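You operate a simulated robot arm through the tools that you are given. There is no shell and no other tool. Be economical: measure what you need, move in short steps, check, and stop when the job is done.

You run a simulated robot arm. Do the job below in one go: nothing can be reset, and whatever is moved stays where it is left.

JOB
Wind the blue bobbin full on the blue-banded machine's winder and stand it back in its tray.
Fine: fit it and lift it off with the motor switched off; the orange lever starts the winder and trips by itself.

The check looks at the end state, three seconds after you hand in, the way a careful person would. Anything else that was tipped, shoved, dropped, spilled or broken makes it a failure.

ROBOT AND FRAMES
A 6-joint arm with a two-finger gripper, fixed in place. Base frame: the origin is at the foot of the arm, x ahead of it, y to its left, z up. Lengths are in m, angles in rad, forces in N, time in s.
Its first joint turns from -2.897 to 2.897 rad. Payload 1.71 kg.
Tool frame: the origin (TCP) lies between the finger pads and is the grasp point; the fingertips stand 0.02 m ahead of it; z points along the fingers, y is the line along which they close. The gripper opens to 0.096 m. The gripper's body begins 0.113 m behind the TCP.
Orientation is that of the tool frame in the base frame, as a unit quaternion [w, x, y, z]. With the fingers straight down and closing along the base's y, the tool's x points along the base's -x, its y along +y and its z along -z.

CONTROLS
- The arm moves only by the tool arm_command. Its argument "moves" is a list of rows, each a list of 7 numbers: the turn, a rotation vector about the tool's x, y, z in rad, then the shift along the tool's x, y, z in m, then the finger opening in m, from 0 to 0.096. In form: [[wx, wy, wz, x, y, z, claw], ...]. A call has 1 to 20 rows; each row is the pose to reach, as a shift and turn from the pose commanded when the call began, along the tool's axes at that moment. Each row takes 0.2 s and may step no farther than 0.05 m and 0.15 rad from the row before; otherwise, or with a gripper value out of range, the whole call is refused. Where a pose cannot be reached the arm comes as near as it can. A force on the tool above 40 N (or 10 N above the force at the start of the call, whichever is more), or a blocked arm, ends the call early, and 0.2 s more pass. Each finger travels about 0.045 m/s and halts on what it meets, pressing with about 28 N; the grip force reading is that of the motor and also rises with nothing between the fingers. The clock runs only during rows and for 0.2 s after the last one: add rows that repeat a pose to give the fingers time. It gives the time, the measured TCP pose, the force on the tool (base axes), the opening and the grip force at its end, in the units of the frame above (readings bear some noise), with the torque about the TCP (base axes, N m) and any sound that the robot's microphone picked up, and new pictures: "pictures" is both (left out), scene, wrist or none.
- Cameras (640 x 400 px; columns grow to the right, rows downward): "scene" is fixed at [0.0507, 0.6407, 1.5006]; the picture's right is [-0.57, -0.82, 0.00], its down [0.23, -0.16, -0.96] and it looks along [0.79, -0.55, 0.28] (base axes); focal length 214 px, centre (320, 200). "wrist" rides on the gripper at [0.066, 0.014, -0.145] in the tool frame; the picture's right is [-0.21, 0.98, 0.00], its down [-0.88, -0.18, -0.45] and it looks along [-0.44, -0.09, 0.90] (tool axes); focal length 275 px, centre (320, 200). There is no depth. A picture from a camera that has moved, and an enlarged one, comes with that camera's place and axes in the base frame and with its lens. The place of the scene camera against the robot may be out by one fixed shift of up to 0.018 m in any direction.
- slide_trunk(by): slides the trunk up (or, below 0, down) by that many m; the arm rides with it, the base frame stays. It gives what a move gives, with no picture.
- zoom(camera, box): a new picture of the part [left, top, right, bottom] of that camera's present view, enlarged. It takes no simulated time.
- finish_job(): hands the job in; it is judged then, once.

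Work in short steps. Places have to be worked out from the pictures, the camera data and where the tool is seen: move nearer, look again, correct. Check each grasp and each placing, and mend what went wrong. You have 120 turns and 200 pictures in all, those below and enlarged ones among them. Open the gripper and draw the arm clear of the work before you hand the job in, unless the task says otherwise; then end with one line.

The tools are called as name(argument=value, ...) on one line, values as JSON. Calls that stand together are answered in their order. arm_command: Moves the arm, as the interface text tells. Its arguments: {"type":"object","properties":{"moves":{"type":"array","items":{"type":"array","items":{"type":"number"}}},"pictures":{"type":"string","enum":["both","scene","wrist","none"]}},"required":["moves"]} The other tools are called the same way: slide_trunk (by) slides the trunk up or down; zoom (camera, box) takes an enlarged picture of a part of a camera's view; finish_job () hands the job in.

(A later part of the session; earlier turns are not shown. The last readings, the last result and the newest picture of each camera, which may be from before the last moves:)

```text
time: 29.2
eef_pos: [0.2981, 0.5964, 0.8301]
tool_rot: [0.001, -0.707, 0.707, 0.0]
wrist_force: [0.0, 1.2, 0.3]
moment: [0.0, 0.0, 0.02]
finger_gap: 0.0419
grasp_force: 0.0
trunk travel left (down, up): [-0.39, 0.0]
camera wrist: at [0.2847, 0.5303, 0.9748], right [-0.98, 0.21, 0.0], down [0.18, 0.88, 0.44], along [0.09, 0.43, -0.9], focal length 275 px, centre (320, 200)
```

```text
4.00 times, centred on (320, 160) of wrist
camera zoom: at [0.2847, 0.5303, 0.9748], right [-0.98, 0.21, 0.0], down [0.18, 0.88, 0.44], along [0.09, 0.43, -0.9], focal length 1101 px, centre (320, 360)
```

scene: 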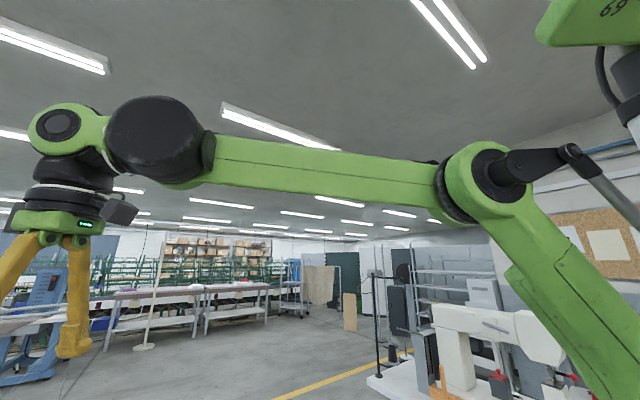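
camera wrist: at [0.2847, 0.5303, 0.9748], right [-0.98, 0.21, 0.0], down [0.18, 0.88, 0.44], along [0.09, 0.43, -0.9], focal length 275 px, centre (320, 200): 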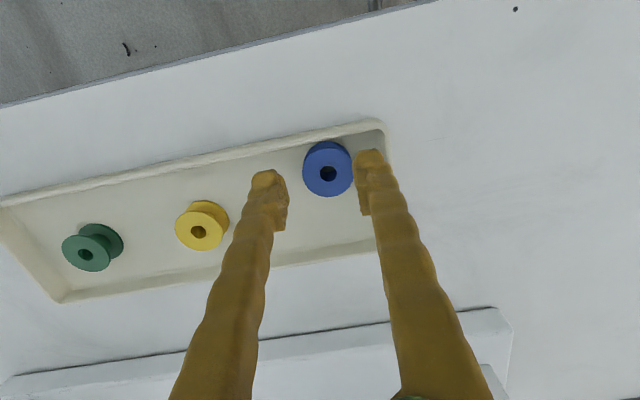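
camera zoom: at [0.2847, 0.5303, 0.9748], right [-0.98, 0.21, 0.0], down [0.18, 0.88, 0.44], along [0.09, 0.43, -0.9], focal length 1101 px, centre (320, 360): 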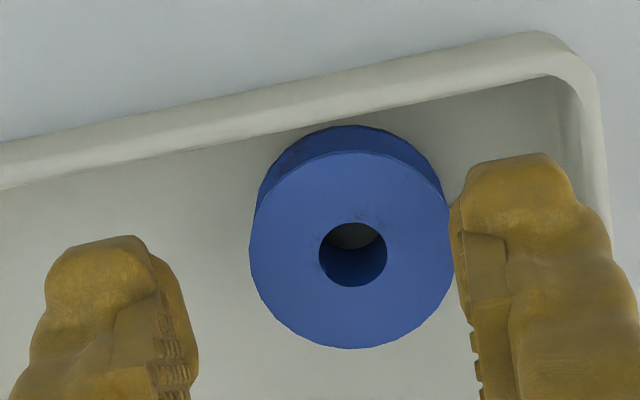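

The tilt is gone but TCP is ~5 mm off in +x (bobbin at 0.293, 0.5965). I shift −x 5 mm, then descend to z≈0.803.

arm_command(moves=[[0, 0, 0, 0, 0.005, 0, 0.042], [0, 0, 0, 0, 0.005, 0, 0.042], [0, 0, 0, 0, 0.005, 0.008, 0.042], [0, 0, 0, 0, 0.005, 0.015, 0.042], [0, 0, 0, 0, 0.005, 0.015, 0.042]], pictures="wrist")

zoom(camera="wrist", box=[240, 120, 400, 220])

```text
time: 30.4
eef_pos: [0.2922, 0.5958, 0.8159]
tool_rot: [0.001, 0.707, -0.707, 0.001]
wrist_force: [-1.0, -0.5, 1.0]
moment: [0.02, 0.02, -0.01]
finger_gap: 0.0419
grasp_force: 0.0
trunk travel left (down, up): [-0.39, 0.0]
camera wrist: at [0.2783, 0.5295, 0.9605], right [-0.98, 0.21, 0.0], down [0.18, 0.88, 0.44], along [0.09, 0.43, -0.9], focal length 275 px, centre (320, 200)
```

wrist: 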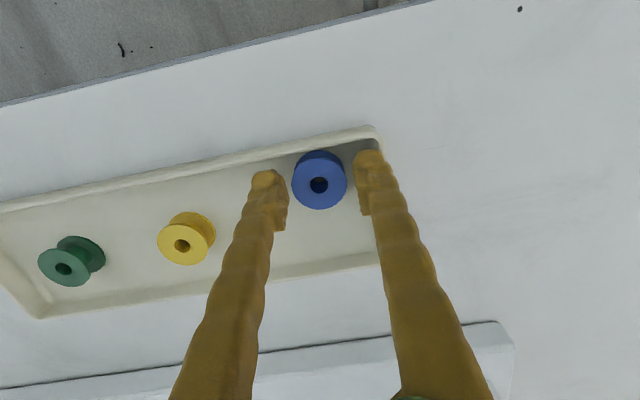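

```text
4.00 times, centred on (320, 170) of wrist
camera zoom: at [0.2783, 0.5295, 0.9605], right [-0.98, 0.21, 0.0], down [0.18, 0.88, 0.44], along [0.09, 0.43, -0.9], focal length 1101 px, centre (320, 320)
```

zoom: 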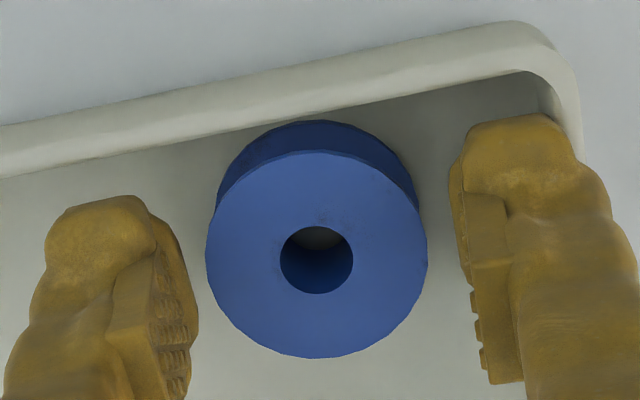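

Centred well. Descend 13 mm more in small steps.

arm_command(moves=[[0, 0, 0, 0, 0, 0.004, 0.042], [0, 0, 0, 0, 0, 0.008, 0.042], [0, 0, 0, 0, 0, 0.011, 0.042], [0, 0, 0, 0, 0, 0.013, 0.042], [0, 0, 0, 0, 0, 0.013, 0.042]], pictures="none")

```text
time: 31.6
eef_pos: [0.2926, 0.5973, 0.8031]
tool_rot: [0.0, 0.707, -0.707, 0.001]
wrist_force: [0.9, -0.3, 0.0]
moment: [-0.01, -0.03, 0.0]
finger_gap: 0.0413
grasp_force: 0.1
trunk travel left (down, up): [-0.39, 0.0]
```

arm_command(moves=[[0, 0, 0, 0, 0, 0.001, 0.042], [0, 0, 0, 0, 0, 0.002, 0.042], [0, 0, 0, 0, 0, 0.003, 0.042], [0, 0, 0, 0, 0, 0.004, 0.042], [0, 0, 0, 0, 0, 0.004, 0.042]], pictures="wrist")

zoom(camera="wrist", box=[240, 130, 400, 230])

```text
time: 32.5
eef_pos: [0.2772, 0.5983, 0.8057]
tool_rot: [0.007, -0.707, 0.707, -0.007]
wrist_force: [-0.2, 0.6, 0.7]
moment: [-0.05, -0.02, -0.03]
finger_gap: 0.0408
grasp_force: 0.1
trunk travel left (down, up): [-0.39, 0.0]
stopped in row 3: the force on the tool passed its limit at 44 N (the readings are from after the stop); the commanded pose is now the measured one
camera wrist: at [0.2606, 0.5312, 0.9515], right [-0.98, 0.21, -0.02], down [0.18, 0.88, 0.45], along [0.11, 0.43, -0.89], focal length 275 px, centre (320, 200)
```

wrist: 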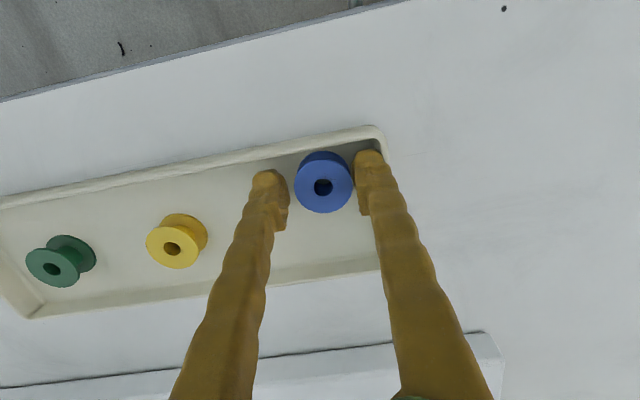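

```text
4.00 times, centred on (320, 180) of wrist
camera zoom: at [0.2606, 0.5312, 0.9515], right [-0.98, 0.21, -0.02], down [0.18, 0.88, 0.45], along [0.11, 0.43, -0.89], focal length 1101 px, centre (320, 280)
```

zoom: 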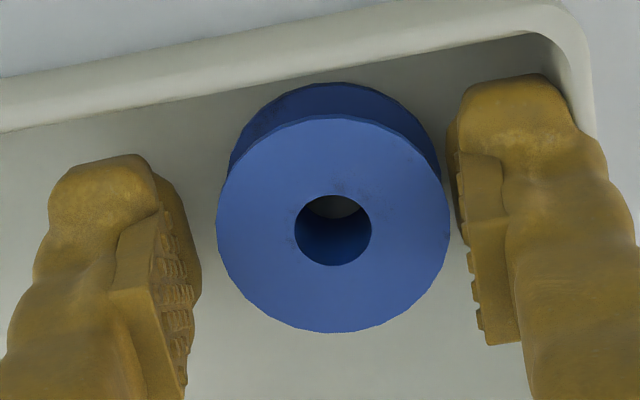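

The tips touched the tray floor at TCP ≈0.80 and the arm slid ~15 mm in −x, perhaps dragging the tray. I rise 25 mm, straighten the tilt and look.

arm_command(moves=[[0, 0, 0, 0, 0, -0.008, 0.042], [-0.01, 0, 0, 0, 0, -0.025, 0.042], [-0.02, 0, 0, 0, 0, -0.06, 0.042], [-0.02, 0, 0, 0, 0, -0.1, 0.042], [-0.02, 0, 0, 0, 0, -0.131, 0.042], [-0.02, 0, 0, 0, 0, -0.131, 0.042]], pictures="wrist")

zoom(camera="wrist", box=[240, 75, 400, 175])

```text
time: 33.9
eef_pos: [0.2774, 0.5964, 0.9404]
tool_rot: [-0.002, -0.707, 0.707, 0.001]
wrist_force: [-0.1, -0.3, -0.2]
moment: [0.03, -0.02, 0.0]
finger_gap: 0.0423
grasp_force: 0.1
trunk travel left (down, up): [-0.39, 0.0]
camera wrist: at [0.2639, 0.5293, 1.0844], right [-0.98, 0.21, 0.0], down [0.19, 0.88, 0.44], along [0.09, 0.44, -0.9], focal length 275 px, centre (320, 200)
```

wrist: 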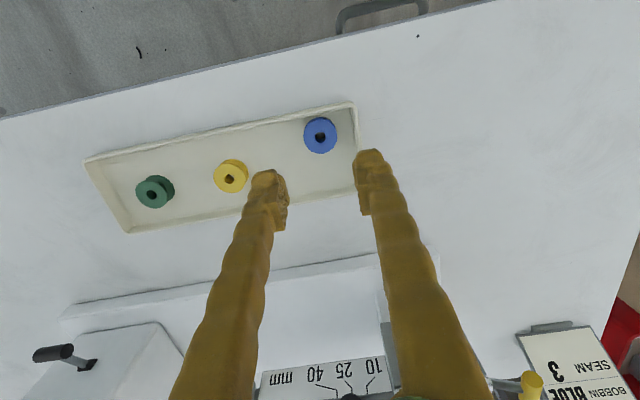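

```text
4.00 times, centred on (320, 125) of wrist
camera zoom: at [0.2639, 0.5293, 1.0844], right [-0.98, 0.21, 0.0], down [0.19, 0.88, 0.44], along [0.09, 0.44, -0.9], focal length 1101 px, centre (320, 500)
```

zoom: 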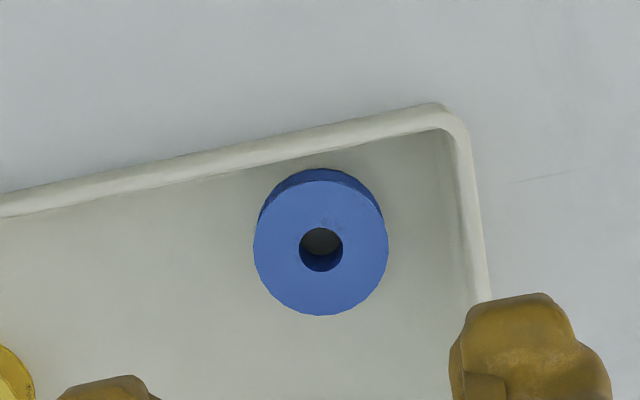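

The tray was dragged about 15 mm in −x (bobbins still upright). I will push it back from outside its end wall with closed fingers; first I position above that spot.

arm_command(moves=[[0, 0, 0, -0.01, 0.04, 0, 0.03], [0, 0, 0, -0.021, 0.08, 0, 0.015], [0, 0, 0, -0.021, 0.085, 0.03, 0.0], [0, 0, 0, -0.021, 0.085, 0.07, 0.0], [0, 0, 0, -0.021, 0.085, 0.1, 0.0], [0, 0, 0, -0.021, 0.085, 0.1, 0.0]], pictures="wrist")

zoom(camera="wrist", box=[200, 100, 400, 220])

```text
time: 35.2
eef_pos: [0.1949, 0.6194, 0.8367]
tool_rot: [-0.001, -0.707, 0.707, 0.002]
wrist_force: [-0.4, -0.1, -0.6]
moment: [0.02, -0.01, 0.01]
finger_gap: 0.0001
grasp_force: 28.2
trunk travel left (down, up): [-0.39, 0.0]
camera wrist: at [0.1804, 0.5533, 0.9826], right [-0.98, 0.21, 0.0], down [0.19, 0.88, 0.44], along [0.09, 0.43, -0.9], focal length 275 px, centre (320, 200)
```

wrist: 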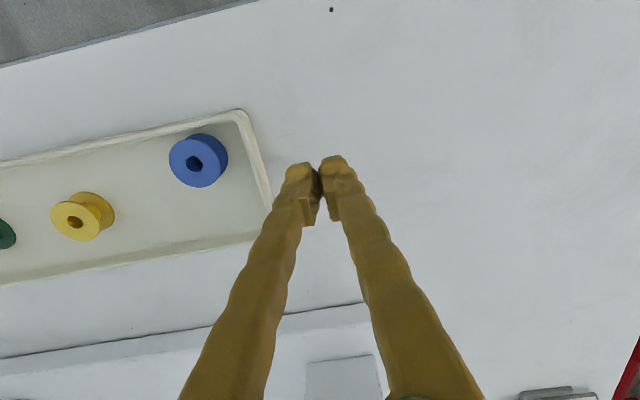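

```text
3.20 times, centred on (300, 160) of wrist
camera zoom: at [0.1804, 0.5533, 0.9826], right [-0.98, 0.21, 0.0], down [0.19, 0.88, 0.44], along [0.09, 0.43, -0.9], focal length 881 px, centre (384, 328)
```

zoom: 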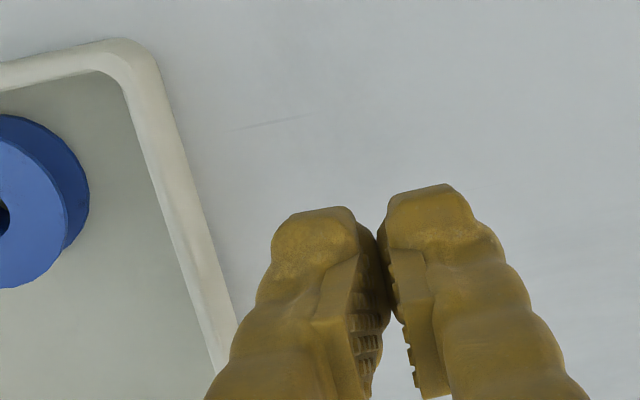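

Fingers are closed just outside the end wall (rim outer ≈0.235). I lower to wall height and push slowly +x to TCP x≈0.23, then measure.

arm_command(moves=[[0, 0, 0, 0, 0, 0.015, 0.0], [0, 0, 0, 0, 0, 0.03, 0.0], [0, 0, 0, 0, -0.01, 0.03, 0.0], [0, 0, 0, 0, -0.018, 0.03, 0.0], [0, 0, 0, 0, -0.022, 0.03, 0.0], [0, 0, 0, 0, -0.026, 0.03, 0.0], [0, 0, 0, 0, -0.03, 0.03, 0.0], [0, 0, 0, 0, -0.034, 0.03, 0.0], [0, 0, 0, 0, -0.034, 0.03, 0.0]], pictures="wrist")

zoom(camera="wrist", box=[200, 100, 400, 220])

```text
time: 37.2
eef_pos: [0.2268, 0.618, 0.8076]
tool_rot: [-0.001, -0.707, 0.708, 0.002]
wrist_force: [-0.8, -0.3, 1.1]
moment: [0.02, 0.03, 0.03]
finger_gap: 0.0002
grasp_force: 28.5
trunk travel left (down, up): [-0.39, 0.0]
camera wrist: at [0.2133, 0.5515, 0.9525], right [-0.98, 0.21, 0.0], down [0.19, 0.88, 0.44], along [0.09, 0.44, -0.9], focal length 275 px, centre (320, 200)
```

wrist: 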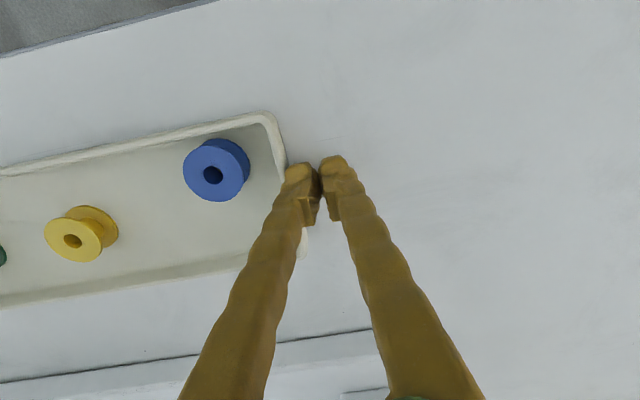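

```text
3.20 times, centred on (300, 160) of wrist
camera zoom: at [0.2133, 0.5515, 0.9525], right [-0.98, 0.21, 0.0], down [0.19, 0.88, 0.44], along [0.09, 0.44, -0.9], focal length 881 px, centre (384, 328)
```

zoom: 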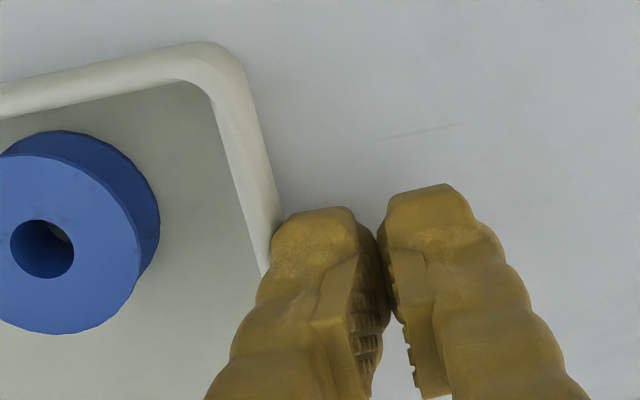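

The tray has moved back ~9 mm (inner rim now x≈0.250; original 0.2566, blue at 0.287). I push 6 mm more.

arm_command(moves=[[0, 0, 0, 0, -0.002, 0, 0.0], [0, 0, 0, 0, -0.004, 0, 0.0], [0, 0, 0, 0, -0.006, 0, 0.0], [0, 0, 0, 0, -0.006, 0, 0.0], [0, 0, 0, 0, 0.014, 0, 0.0], [0, 0, 0, 0, 0.014, -0.04, 0.0], [0, 0, 0, 0, 0.0, -0.08, 0.015], [0, 0, 0, 0.02, -0.04, -0.12, 0.03], [0, 0, 0, 0.021, -0.06, -0.13, 0.042], [0, 0, 0, 0.021, -0.06, -0.13, 0.042]], pictures="wrist")

zoom(camera="wrist", box=[240, 75, 400, 175])

```text
refused: row 8 steps farther than a row can; nothing moved
```

```text
4.00 times, centred on (320, 125) of wrist
camera zoom: at [0.2133, 0.5515, 0.9525], right [-0.98, 0.21, 0.0], down [0.19, 0.88, 0.44], along [0.09, 0.44, -0.9], focal length 1101 px, centre (320, 500)
```

zoom: 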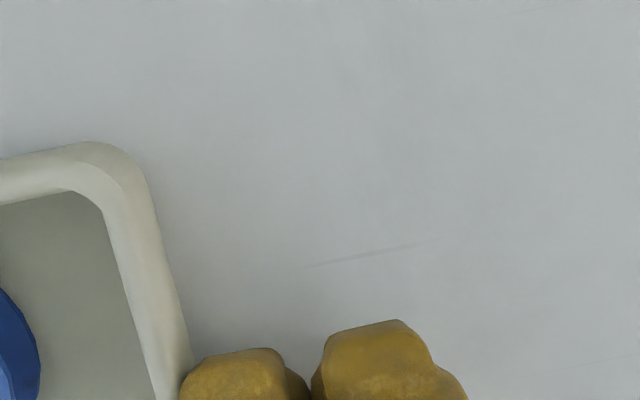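

A step was too large; I resend with finer steps: push 6 mm, back off, rise and move over the bobbin.

arm_command(moves=[[0, 0, 0, 0, -0.002, 0, 0.0], [0, 0, 0, 0, -0.004, 0, 0.0], [0, 0, 0, 0, -0.006, 0, 0.0], [0, 0, 0, 0, -0.006, 0, 0.0], [0, 0, 0, 0, 0.014, 0, 0.0], [0, 0, 0, 0, 0.014, -0.04, 0.0], [0, 0, 0, 0.005, 0.01, -0.08, 0.015], [0, 0, 0, 0.01, -0.015, -0.11, 0.03], [0, 0, 0, 0.021, -0.045, -0.13, 0.042], [0, 0, 0, 0.021, -0.065, -0.13, 0.042], [0, 0, 0, 0.021, -0.065, -0.13, 0.042]], pictures="wrist")

zoom(camera="wrist", box=[240, 75, 400, 175])

```text
time: 39.6
eef_pos: [0.2942, 0.5983, 0.9364]
tool_rot: [-0.001, -0.707, 0.708, 0.0]
wrist_force: [0.4, 0.1, 0.9]
moment: [-0.03, 0.01, -0.01]
finger_gap: 0.0419
grasp_force: 0.1
trunk travel left (down, up): [-0.39, 0.0]
camera wrist: at [0.2802, 0.5318, 1.0813], right [-0.98, 0.21, 0.0], down [0.19, 0.88, 0.44], along [0.09, 0.44, -0.9], focal length 275 px, centre (320, 200)
```

wrist: 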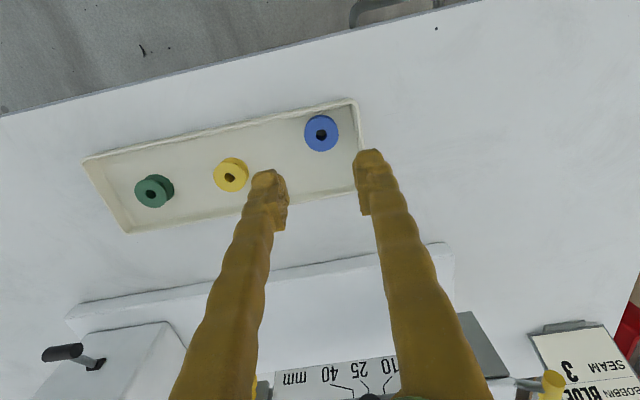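

```text
4.00 times, centred on (320, 125) of wrist
camera zoom: at [0.2802, 0.5318, 1.0813], right [-0.98, 0.21, 0.0], down [0.19, 0.88, 0.44], along [0.09, 0.44, -0.9], focal length 1101 px, centre (320, 500)
```

zoom: 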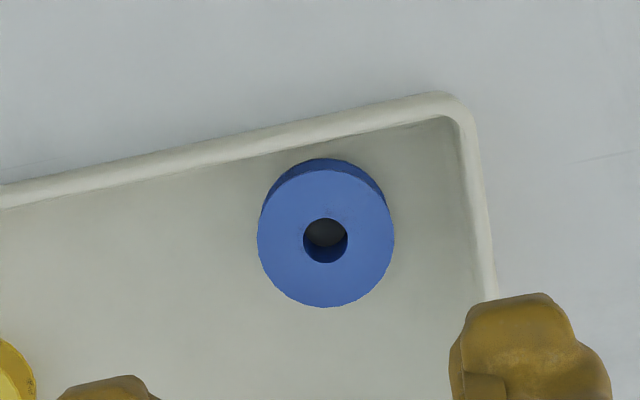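

The tray is back at its original place to within ~1 mm. Now descend around the bobbin again (bobbin at 0.2923, 0.597), stopping short for a check.

arm_command(moves=[[0, 0, 0, 0.001, 0.002, 0.04, 0.042], [0, 0, 0, 0.001, 0.002, 0.08, 0.042], [0, 0, 0, 0.001, 0.002, 0.105, 0.042], [0, 0, 0, 0.001, 0.002, 0.115, 0.042], [0, 0, 0, 0.001, 0.002, 0.115, 0.042]], pictures="wrist")

zoom(camera="wrist", box=[240, 120, 400, 220])

```text
time: 40.9
eef_pos: [0.29, 0.5962, 0.8202]
tool_rot: [-0.002, -0.707, 0.708, 0.002]
wrist_force: [0.6, -0.2, 0.0]
moment: [0.0, -0.02, 0.02]
finger_gap: 0.0419
grasp_force: 0.1
trunk travel left (down, up): [-0.39, 0.0]
camera wrist: at [0.2763, 0.5304, 0.9663], right [-0.98, 0.21, 0.0], down [0.19, 0.88, 0.44], along [0.09, 0.43, -0.9], focal length 275 px, centre (320, 200)
```

wrist: 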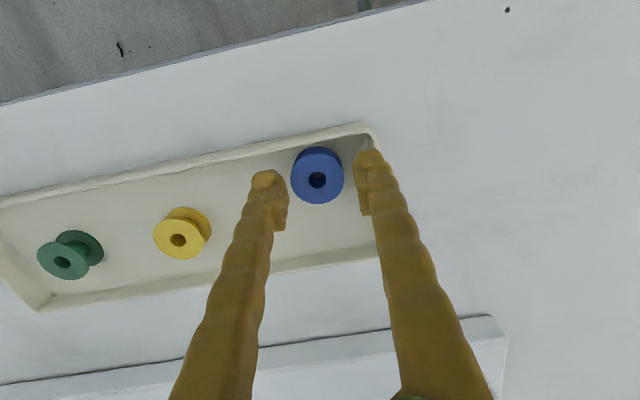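

```text
4.00 times, centred on (320, 170) of wrist
camera zoom: at [0.2763, 0.5304, 0.9663], right [-0.98, 0.21, 0.0], down [0.19, 0.88, 0.44], along [0.09, 0.43, -0.9], focal length 1101 px, centre (320, 320)
```

zoom: 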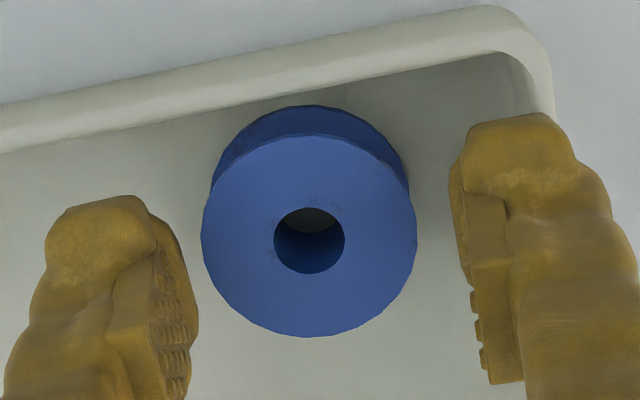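

Well centred. Shift +1.5 mm in x, descend the last 15 mm and close slowly.

arm_command(moves=[[0, 0, 0, 0, -0.0015, 0.005, 0.042], [0, 0, 0, 0, -0.0015, 0.01, 0.042], [0, 0, 0, 0, -0.0015, 0.0145, 0.042], [0, 0, 0, 0, -0.0015, 0.0145, 0.042], [0, 0, 0, 0, -0.0015, 0.0145, 0.038], [0, 0, 0, 0, -0.0015, 0.0145, 0.034], [0, 0, 0, 0, -0.0015, 0.0145, 0.03], [0, 0, 0, 0, -0.0015, 0.0145, 0.026], [0, 0, 0, 0, -0.0015, 0.0145, 0.026]], pictures="wrist")

zoom(camera="wrist", box=[240, 130, 400, 230])

```text
time: 41.6
eef_pos: [0.2757, 0.5972, 0.8172]
tool_rot: [-0.005, 0.707, -0.707, 0.005]
wrist_force: [2.2, -0.4, 8.7]
moment: [0.01, 0.19, -0.03]
finger_gap: 0.0401
grasp_force: 0.1
trunk travel left (down, up): [-0.39, 0.0]
stopped in row 3: the force on the tool passed its limit at 52 N (the readings are from after the stop); the commanded pose is now the measured one
camera wrist: at [0.2609, 0.5301, 0.9618], right [-0.98, 0.21, -0.01], down [0.18, 0.88, 0.45], along [0.1, 0.44, -0.89], focal length 275 px, centre (320, 200)
```

wrist: 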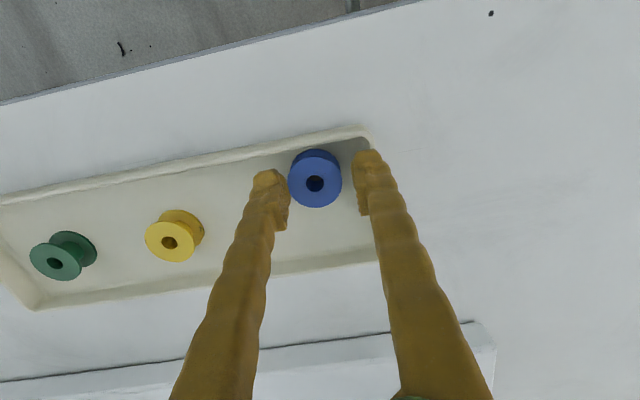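

```text
4.00 times, centred on (320, 180) of wrist
camera zoom: at [0.2609, 0.5301, 0.9618], right [-0.98, 0.21, -0.01], down [0.18, 0.88, 0.45], along [0.1, 0.44, -0.89], focal length 1101 px, centre (320, 280)
```

zoom: 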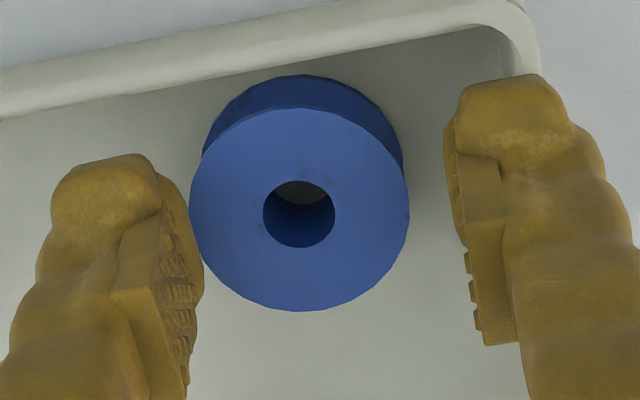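

The −x finger landed on the sloped end wall (the torque shows contact at −22 mm) and dragged the tray again. I will move the TCP +x so that finger clears the wall and gently pushes the bobbin away from it.

arm_command(moves=[[-0.007, 0, 0, 0, -0.003, -0.001, 0.042], [-0.014, 0, 0, 0, -0.006, 0, 0.042], [-0.014, 0, 0, 0, -0.008, 0.003, 0.042], [-0.014, 0, 0, 0, -0.011, 0.005, 0.042], [-0.014, 0, 0, 0, -0.015, 0.006, 0.042], [-0.014, 0, 0, 0, -0.019, 0.006, 0.042], [-0.014, 0, 0, 0, -0.023, 0.006, 0.042], [-0.014, 0, 0, 0, -0.023, 0.006, 0.042]], pictures="wrist")

zoom(camera="wrist", box=[240, 130, 400, 230])

```text
time: 43.4
eef_pos: [0.3022, 0.5966, 0.8105]
tool_rot: [0.0, -0.706, 0.708, 0.001]
wrist_force: [0.1, 0.3, -0.2]
moment: [-0.02, 0.05, 0.01]
finger_gap: 0.0417
grasp_force: 0.0
trunk travel left (down, up): [-0.39, 0.0]
camera wrist: at [0.2885, 0.5301, 0.9552], right [-0.98, 0.21, 0.0], down [0.19, 0.88, 0.45], along [0.09, 0.44, -0.89], focal length 275 px, centre (320, 200)
```

wrist: 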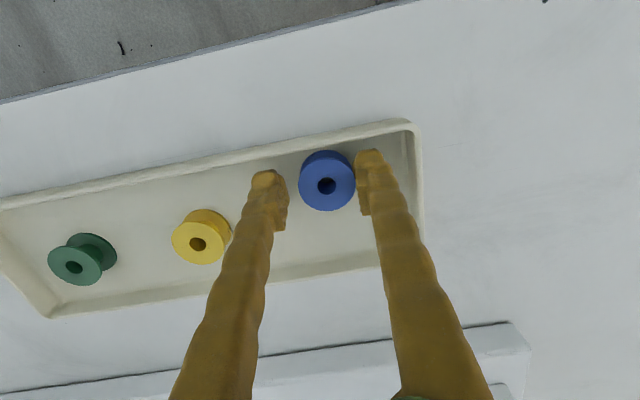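

```text
4.00 times, centred on (320, 180) of wrist
camera zoom: at [0.2885, 0.5301, 0.9552], right [-0.98, 0.21, 0.0], down [0.19, 0.88, 0.45], along [0.09, 0.44, -0.89], focal length 1101 px, centre (320, 280)
```

zoom: 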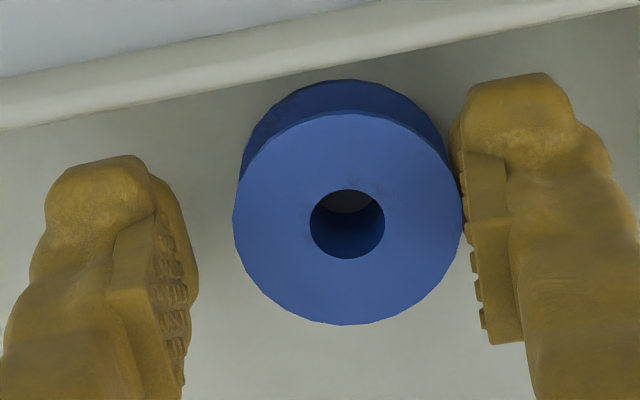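

The bobbin is now away from the end wall, resting against the −x pad. I descend 7 mm and close.

arm_command(moves=[[0, 0, 0, 0, 0.001, 0.003, 0.042], [0, 0, 0, 0, 0.001, 0.006, 0.042], [0, 0, 0, 0, 0.001, 0.007, 0.042], [0, 0, 0, 0, 0.001, 0.007, 0.038], [0, 0, 0, 0, 0.001, 0.007, 0.034], [0, 0, 0, 0, 0.001, 0.007, 0.03], [0, 0, 0, 0, 0.001, 0.007, 0.026], [0, 0, 0, 0, 0.001, 0.007, 0.026]], pictures="wrist")

zoom(camera="wrist", box=[240, 130, 400, 230])

```text
time: 45.2
eef_pos: [0.302, 0.5966, 0.8044]
tool_rot: [0.001, -0.707, 0.708, 0.002]
wrist_force: [3.4, 0.5, 13.3]
moment: [0.03, -0.23, -0.02]
finger_gap: 0.0319
grasp_force: 28.1
trunk travel left (down, up): [-0.39, 0.0]
camera wrist: at [0.2879, 0.5297, 0.9488], right [-0.98, 0.21, 0.0], down [0.19, 0.87, 0.45], along [0.09, 0.44, -0.89], focal length 275 px, centre (320, 200)
```

wrist: 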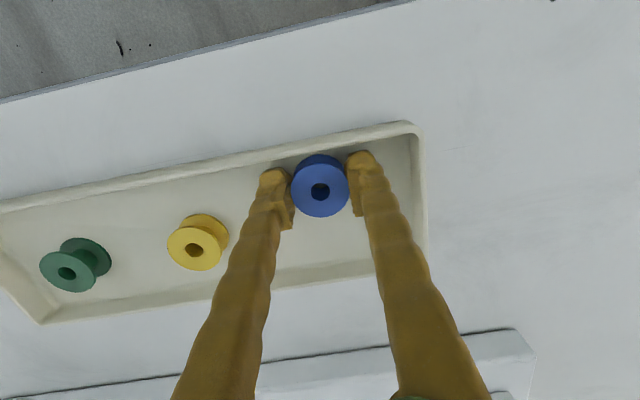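

```text
4.00 times, centred on (320, 180) of wrist
camera zoom: at [0.2879, 0.5297, 0.9488], right [-0.98, 0.21, 0.0], down [0.19, 0.87, 0.45], along [0.09, 0.44, -0.89], focal length 1101 px, centre (320, 280)
```

zoom: 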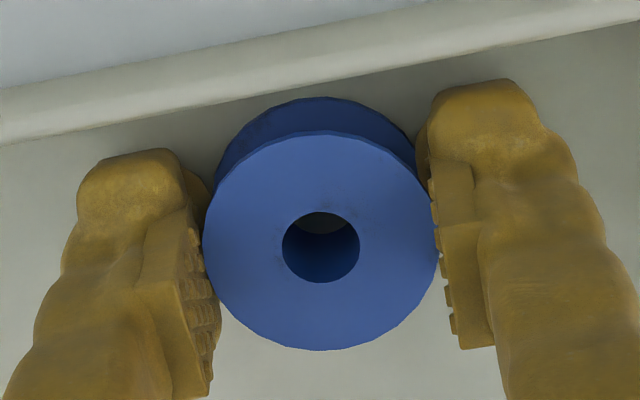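

Gap 0.0319 again, so the bobbin is really 0.032 wide and taller than I thought; it sits ~4–5 mm off the pad centre in tool +x, likely why it slipped. I reopen, shift tool +x 4 mm and up 2 mm (tips touch the floor), and close again.

arm_command(moves=[[0, 0, 0, 0, 0, 0, 0.034], [0, 0, 0, 0, 0, -0.001, 0.038], [0, 0, 0, 0.002, 0, -0.002, 0.038], [0, 0, 0, 0.0045, 0, -0.002, 0.038], [0, 0, 0, 0.0045, 0, -0.002, 0.034], [0, 0, 0, 0.0045, 0, -0.002, 0.029], [0, 0, 0, 0.0045, 0, -0.002, 0.024], [0, 0, 0, 0.0045, 0, -0.002, 0.02], [0, 0, 0, 0.0045, 0, -0.002, 0.02]], pictures="wrist")

zoom(camera="wrist", box=[240, 130, 400, 230])

```text
time: 47.2
eef_pos: [0.3024, 0.5927, 0.8057]
tool_rot: [0.0, -0.706, 0.708, 0.002]
wrist_force: [0.1, 0.0, -0.3]
moment: [0.0, -0.03, 0.0]
finger_gap: 0.0317
grasp_force: 27.9
trunk travel left (down, up): [-0.39, 0.0]
camera wrist: at [0.2878, 0.5258, 0.9508], right [-0.98, 0.21, 0.0], down [0.19, 0.88, 0.45], along [0.09, 0.44, -0.89], focal length 275 px, centre (320, 200)
```

wrist: 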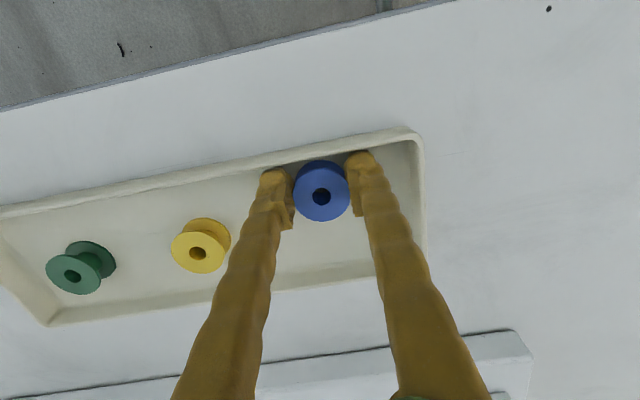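

```text
4.00 times, centred on (320, 180) of wrist
camera zoom: at [0.2878, 0.5258, 0.9508], right [-0.98, 0.21, 0.0], down [0.19, 0.88, 0.45], along [0.09, 0.44, -0.89], focal length 1101 px, centre (320, 280)
```

zoom: 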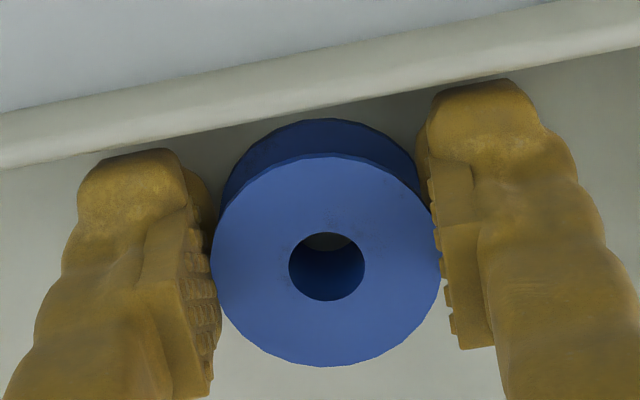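

No floor force now and the grip is held. Slow lift of 20 mm to test.

arm_command(moves=[[0, 0, 0, 0, 0, -0.002, 0.02], [0, 0, 0, 0, 0, -0.006, 0.02], [0, 0, 0, 0, 0, -0.011, 0.02], [0, 0, 0, 0, 0, -0.016, 0.02], [0, 0, 0, 0, 0, -0.02, 0.02], [0, 0, 0, 0, 0, -0.02, 0.02]], pictures="wrist")

zoom(camera="wrist", box=[240, 130, 400, 230])

```text
time: 48.6
eef_pos: [0.3001, 0.5913, 0.8254]
tool_rot: [0.0, -0.707, 0.707, 0.001]
wrist_force: [-0.8, 0.1, 0.5]
moment: [0.02, 0.0, -0.01]
finger_gap: 0.0316
grasp_force: 28.2
trunk travel left (down, up): [-0.39, 0.0]
camera wrist: at [0.2873, 0.5253, 0.9703], right [-0.98, 0.21, 0.0], down [0.19, 0.88, 0.45], along [0.09, 0.44, -0.89], focal length 275 px, centre (320, 200)
```

wrist: 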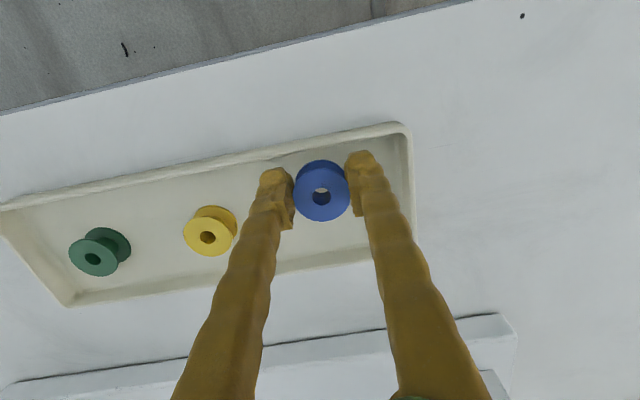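

```text
4.00 times, centred on (320, 180) of wrist
camera zoom: at [0.2873, 0.5253, 0.9703], right [-0.98, 0.21, 0.0], down [0.19, 0.88, 0.45], along [0.09, 0.44, -0.89], focal length 1101 px, centre (320, 280)
```

zoom: 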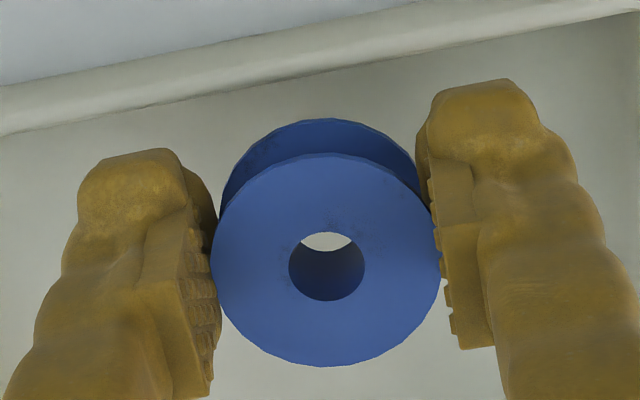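

Held and lifted. I raise straight to z≈1.36 while yawing to the radial orientation.

arm_command(moves=[[0, 0, 0, 0, 0, -0.02, 0.02], [0, 0, 0, 0, 0, -0.055, 0.02], [0, 0, 0, 0, 0, -0.095, 0.02], [0, 0, 0.05, 0, 0, -0.14, 0.02], [0, 0, 0.1, 0, 0, -0.185, 0.02], [0, 0, 0.15, 0, 0, -0.23, 0.02], [0, 0, 0.2, 0, 0, -0.275, 0.02], [0, 0, 0.26, 0, 0, -0.32, 0.02], [0, 0, 0.32, 0, 0, -0.365, 0.02], [0, 0, 0.38, 0, 0, -0.41, 0.02], [0, 0, 0.44, 0, 0, -0.455, 0.02], [0, 0, 0.5, 0, 0, -0.5, 0.02], [0, 0, 0.53, 0, 0, -0.53, 0.02], [0, 0, 0.53, 0, 0, -0.54, 0.02], [0, 0, 0.53, 0, 0, -0.54, 0.02]], pictures="wrist")

```text
time: 51.8
eef_pos: [0.303, 0.5899, 1.3658]
tool_rot: [0.0, -0.496, 0.868, 0.001]
wrist_force: [0.2, -0.4, 0.1]
moment: [-0.04, 0.01, -0.01]
finger_gap: 0.0318
grasp_force: 28.1
trunk travel left (down, up): [-0.39, 0.0]
camera wrist: at [0.2582, 0.5403, 1.5113], right [-0.74, 0.67, 0.0], down [0.6, 0.66, 0.44], along [0.3, 0.33, -0.9], focal length 275 px, centre (320, 200)
```

wrist: 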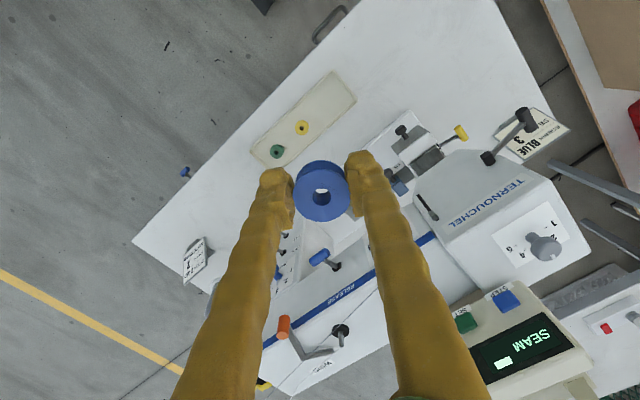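

Straight and steady. I move to hover above the peg at z≈1.345.

arm_command(moves=[[0, 0, 0, -0.03, -0.003, 0, 0.02], [0, 0, 0, -0.07, -0.007, 0, 0.02], [0, 0, 0, -0.11, -0.011, 0, 0.02], [0, 0, 0, -0.15, -0.015, 0.0, 0.02], [0, 0, 0, -0.19, -0.019, 0.0, 0.02], [0, 0, 0, -0.23, -0.023, 0.005, 0.02], [0, 0, 0, -0.27, -0.027, 0.01, 0.02], [0, 0, 0, -0.3, -0.03, 0.015, 0.02], [0, 0, 0, -0.316, -0.032, 0.02, 0.02], [0, 0, 0, -0.316, -0.032, 0.02, 0.02], [0, 0, 0, -0.316, -0.032, 0.02, 0.02]], pictures="wrist")

zoom(camera="wrist", box=[220, 80, 420, 230])

```text
time: 54.2
eef_pos: [0.4908, 0.8447, 1.3483]
tool_rot: [-0.001, -0.496, 0.868, 0.002]
wrist_force: [-1.0, 0.0, 0.9]
moment: [0.02, 0.01, 0.02]
finger_gap: 0.0319
grasp_force: 27.6
trunk travel left (down, up): [-0.39, 0.0]
camera wrist: at [0.4453, 0.7953, 1.494], right [-0.74, 0.67, 0.0], down [0.6, 0.66, 0.44], along [0.3, 0.33, -0.9], focal length 275 px, centre (320, 200)
```

wrist: 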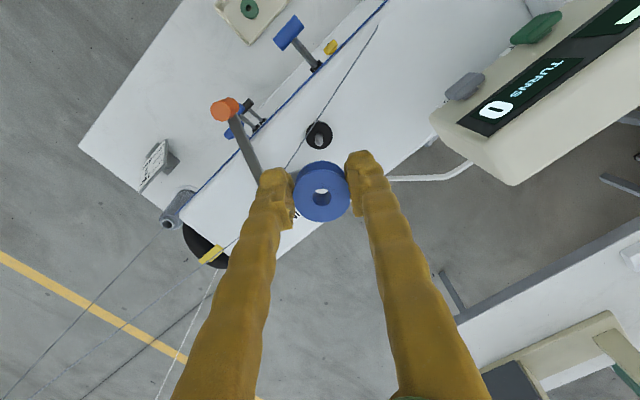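

```text
2.67 times, centred on (320, 155) of wrist
camera zoom: at [0.4453, 0.7953, 1.494], right [-0.74, 0.67, 0.0], down [0.6, 0.66, 0.44], along [0.3, 0.33, -0.9], focal length 734 px, centre (320, 320)
```

zoom: 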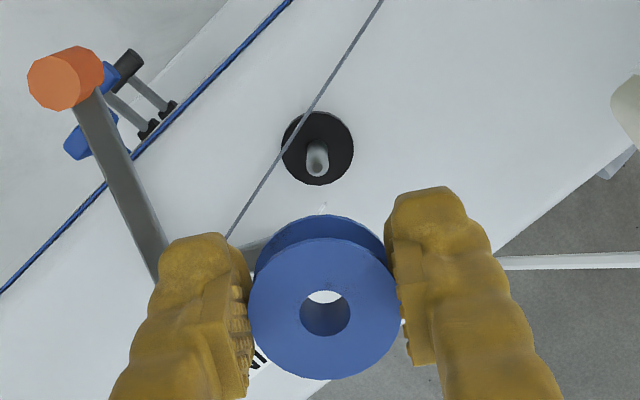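

Peg and bobbin appear within ~2 mm of alignment, but I want better. I drop beside the peg (40 mm inward) so peg tip and bobbin are seen at similar depth.

arm_command(moves=[[0, 0, 0, 0.02, 0, 0, 0.02], [0, 0, 0, 0.04, 0, 0.02, 0.02], [0, 0, 0, 0.042, 0, 0.055, 0.02], [0, 0, 0, 0.042, 0, 0.085, 0.02], [0, 0, 0, 0.042, 0, 0.085, 0.02], [0, 0, 0, 0.042, 0, 0.085, 0.02]], pictures="wrist")

zoom(camera="wrist", box=[240, 150, 400, 250])

```text
time: 55.6
eef_pos: [0.4685, 0.811, 1.2607]
tool_rot: [-0.001, -0.496, 0.868, 0.002]
wrist_force: [0.5, -0.8, -1.2]
moment: [0.0, -0.01, -0.03]
finger_gap: 0.0319
grasp_force: 28.1
trunk travel left (down, up): [-0.39, 0.0]
camera wrist: at [0.4233, 0.7615, 1.4064], right [-0.74, 0.67, 0.0], down [0.6, 0.66, 0.44], along [0.3, 0.33, -0.9], focal length 275 px, centre (320, 200)
```

wrist: 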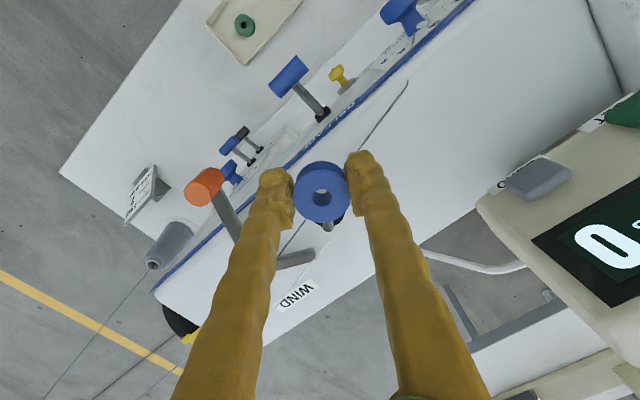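

```text
4.00 times, centred on (320, 200) of wrist
camera zoom: at [0.4233, 0.7615, 1.4064], right [-0.74, 0.67, 0.0], down [0.6, 0.66, 0.44], along [0.3, 0.33, -0.9], focal length 1101 px, centre (320, 200)
```

zoom: 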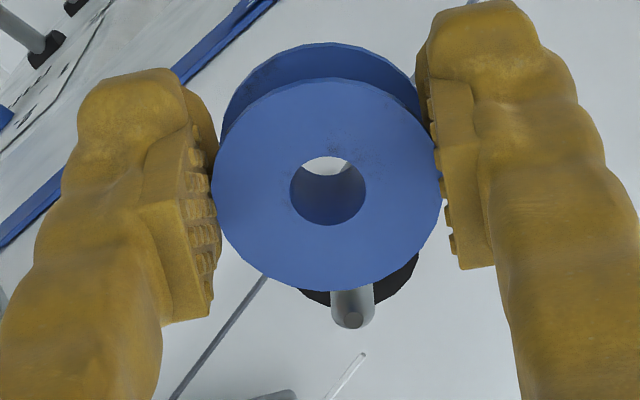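

Combining four views, the peg sits at ≈(0.489, 0.8405), tip z≈1.246; relative to the bobbin axis here it is −37 mm in tool x, −4.7 mm in tool y. I raise 20 mm, shift there (target TCP ≈(0.4914, 0.8406)) and check the reading.

arm_command(moves=[[0, 0, 0, 0, 0, -0.012, 0.02], [0, 0, 0, 0, 0, -0.022, 0.02], [0, 0, 0, -0.02, -0.0025, -0.022, 0.02], [0, 0, 0, -0.0372, -0.0047, -0.022, 0.02], [0, 0, 0, -0.0372, -0.0047, -0.022, 0.02], [0, 0, 0, -0.0372, -0.0047, -0.022, 0.02], [0, 0, 0, -0.0372, -0.0047, -0.022, 0.02]], pictures="wrist")

zoom(camera="wrist", box=[240, 130, 400, 230])

```text
time: 57.2
eef_pos: [0.491, 0.8409, 1.2834]
tool_rot: [0.0, -0.497, 0.868, 0.002]
wrist_force: [0.5, -0.6, -1.6]
moment: [-0.02, 0.03, 0.01]
finger_gap: 0.0316
grasp_force: 28.3
trunk travel left (down, up): [-0.39, 0.0]
camera wrist: at [0.4457, 0.7903, 1.4277], right [-0.74, 0.67, 0.0], down [0.6, 0.66, 0.44], along [0.3, 0.33, -0.9], focal length 275 px, centre (320, 200)
```

wrist: 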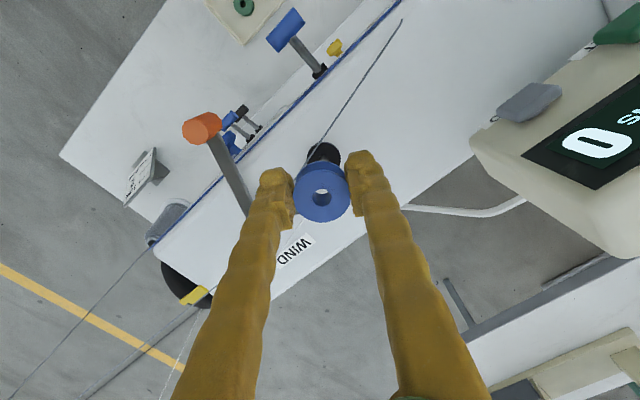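

```text
4.00 times, centred on (320, 180) of wrist
camera zoom: at [0.4457, 0.7903, 1.4277], right [-0.74, 0.67, 0.0], down [0.6, 0.66, 0.44], along [0.3, 0.33, -0.9], focal length 1101 px, centre (320, 280)
```

zoom: 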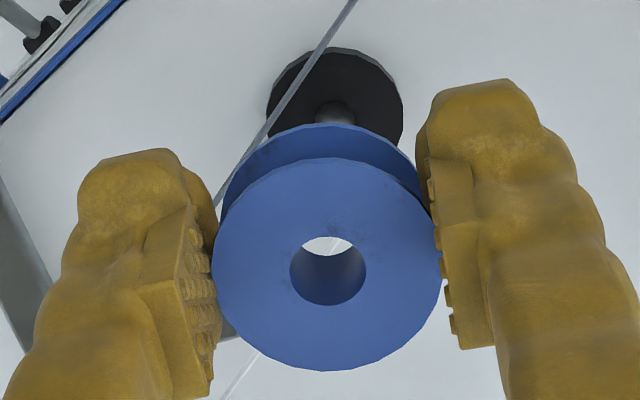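

The peg base shows ~1 mm residual offset in tool +y. I correct and descend slowly to TCP ≈1.257, checking force.

arm_command(moves=[[0, 0, 0, 0.0005, 0.0012, 0.0, 0.02], [0, 0, 0, 0.0005, 0.0012, 0.006, 0.02], [0, 0, 0, 0.0005, 0.0012, 0.012, 0.02], [0, 0, 0, 0.0005, 0.0012, 0.016, 0.02], [0, 0, 0, 0.0005, 0.0012, 0.019, 0.02], [0, 0, 0, 0.0005, 0.0012, 0.022, 0.02], [0, 0, 0, 0.0005, 0.0012, 0.025, 0.02]], pictures="wrist")

zoom(camera="wrist", box=[240, 130, 400, 230])

```text
time: 58.8
eef_pos: [0.4894, 0.8411, 1.2574]
tool_rot: [-0.001, -0.497, 0.868, 0.002]
wrist_force: [-5.8, -3.6, 2.4]
moment: [-0.09, 0.11, 0.01]
finger_gap: 0.032
grasp_force: 28.1
trunk travel left (down, up): [-0.39, 0.0]
camera wrist: at [0.4443, 0.7908, 1.4028], right [-0.74, 0.67, 0.0], down [0.6, 0.66, 0.44], along [0.3, 0.33, -0.9], focal length 275 px, centre (320, 200)
```

wrist: 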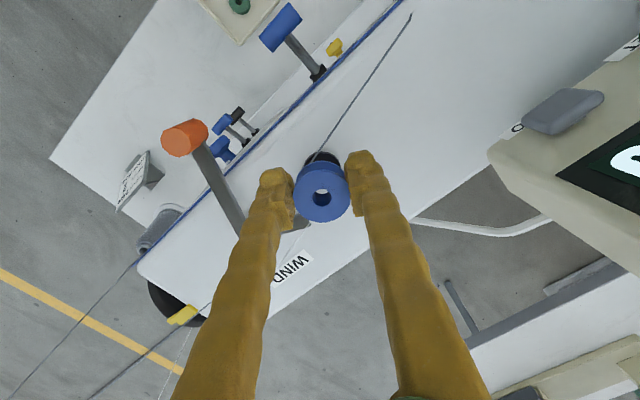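

```text
4.00 times, centred on (320, 180) of wrist
camera zoom: at [0.4443, 0.7908, 1.4028], right [-0.74, 0.67, 0.0], down [0.6, 0.66, 0.44], along [0.3, 0.33, -0.9], focal length 1101 px, centre (320, 280)
```

zoom: 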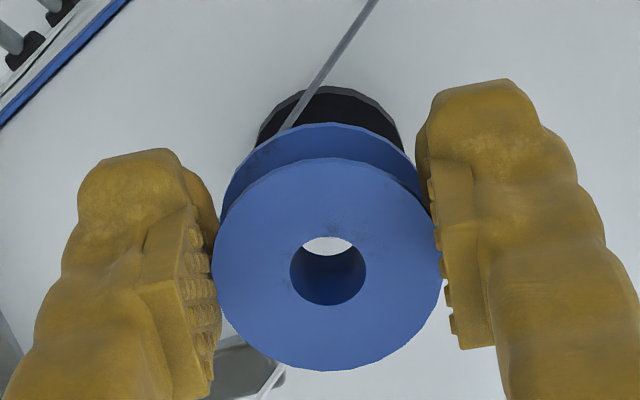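

Side force of about 6 N pushes the tool inward and +y, i.e. the peg's dome is at the hole's edge. I yield ~1 mm in that direction and continue down.

arm_command(moves=[[0, 0, 0, 0.0012, 0.0007, 0.0, 0.02], [0, 0, 0, 0.0012, 0.0007, 0.0, 0.02], [0, 0, 0, 0.0012, 0.0007, 0.002, 0.02], [0, 0, 0, 0.0012, 0.0007, 0.004, 0.02]], pictures="none")

```text
time: 59.8
eef_pos: [0.489, 0.8401, 1.253]
tool_rot: [-0.001, -0.497, 0.868, 0.002]
wrist_force: [-3.3, 1.0, 1.5]
moment: [0.02, 0.05, 0.0]
finger_gap: 0.0317
grasp_force: 28.0
trunk travel left (down, up): [-0.39, 0.0]
```

Forces are dropping; a little more +y, continue down 6 mm.

arm_command(moves=[[0, 0, 0, 0.0002, 0.0007, 0.0, 0.02], [0, 0, 0, 0.0002, 0.0007, 0.002, 0.02], [0, 0, 0, 0.0002, 0.0007, 0.004, 0.02], [0, 0, 0, 0.0002, 0.0007, 0.006, 0.02]], pictures="none")

```text
time: 60.8
eef_pos: [0.4895, 0.8397, 1.2459]
tool_rot: [-0.001, -0.496, 0.868, 0.002]
wrist_force: [-0.1, 0.1, -0.1]
moment: [0.0, 0.01, -0.02]
finger_gap: 0.0318
grasp_force: 28.3
trunk travel left (down, up): [-0.39, 0.0]
```

Now it runs free over the peg, with no side force. I continue down in 2 mm steps until it seats.

arm_command(moves=[[0, 0, 0, 0, 0, 0.002, 0.02], [0, 0, 0, 0, 0, 0.004, 0.02], [0, 0, 0, 0, 0, 0.006, 0.02], [0, 0, 0, 0, 0, 0.006, 0.02]], pictures="wrist")

zoom(camera="wrist", box=[240, 130, 400, 230])

```text
time: 61.8
eef_pos: [0.489, 0.8403, 1.2417]
tool_rot: [-0.001, -0.496, 0.868, 0.001]
wrist_force: [0.2, 0.7, 0.6]
moment: [-0.01, 0.01, 0.03]
finger_gap: 0.0318
grasp_force: 27.8
trunk travel left (down, up): [-0.39, 0.0]
camera wrist: at [0.4434, 0.79, 1.3861], right [-0.74, 0.67, 0.0], down [0.6, 0.66, 0.44], along [0.3, 0.33, -0.9], focal length 275 px, centre (320, 200)
```

wrist: 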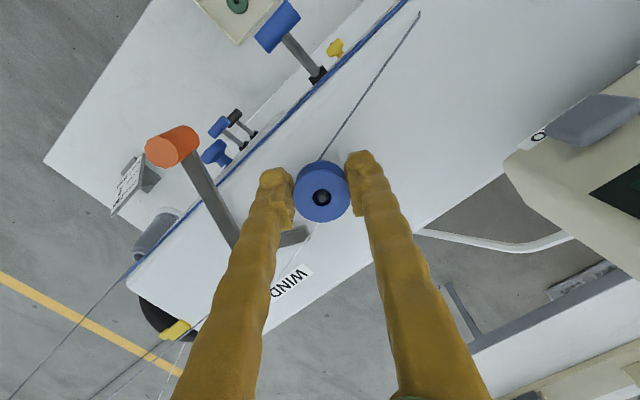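

```text
4.00 times, centred on (320, 180) of wrist
camera zoom: at [0.4434, 0.79, 1.3861], right [-0.74, 0.67, 0.0], down [0.6, 0.66, 0.44], along [0.3, 0.33, -0.9], focal length 1101 px, centre (320, 280)
```

zoom: 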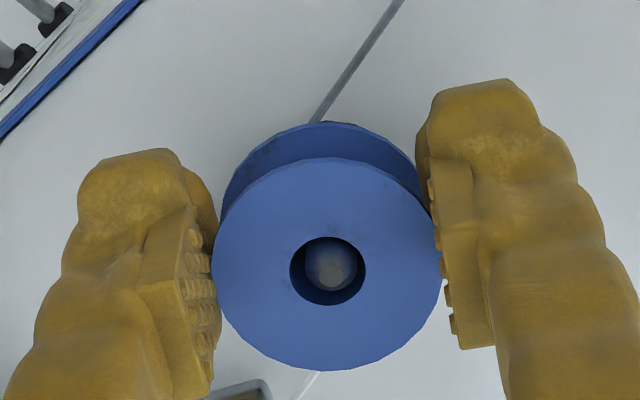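

The peg is clearly inside the hole. I continue down until it meets the disc.

arm_command(moves=[[0, 0, 0, 0, 0, 0.002, 0.02], [0, 0, 0, 0, 0, 0.004, 0.02], [0, 0, 0, 0, 0, 0.006, 0.02]], pictures="none")

```text
time: 62.6
eef_pos: [0.4882, 0.841, 1.2366]
tool_rot: [0.001, -0.497, 0.868, 0.002]
wrist_force: [-0.2, 4.6, 10.1]
moment: [0.11, -0.12, 0.05]
finger_gap: 0.0322
grasp_force: 27.8
trunk travel left (down, up): [-0.39, 0.0]
```

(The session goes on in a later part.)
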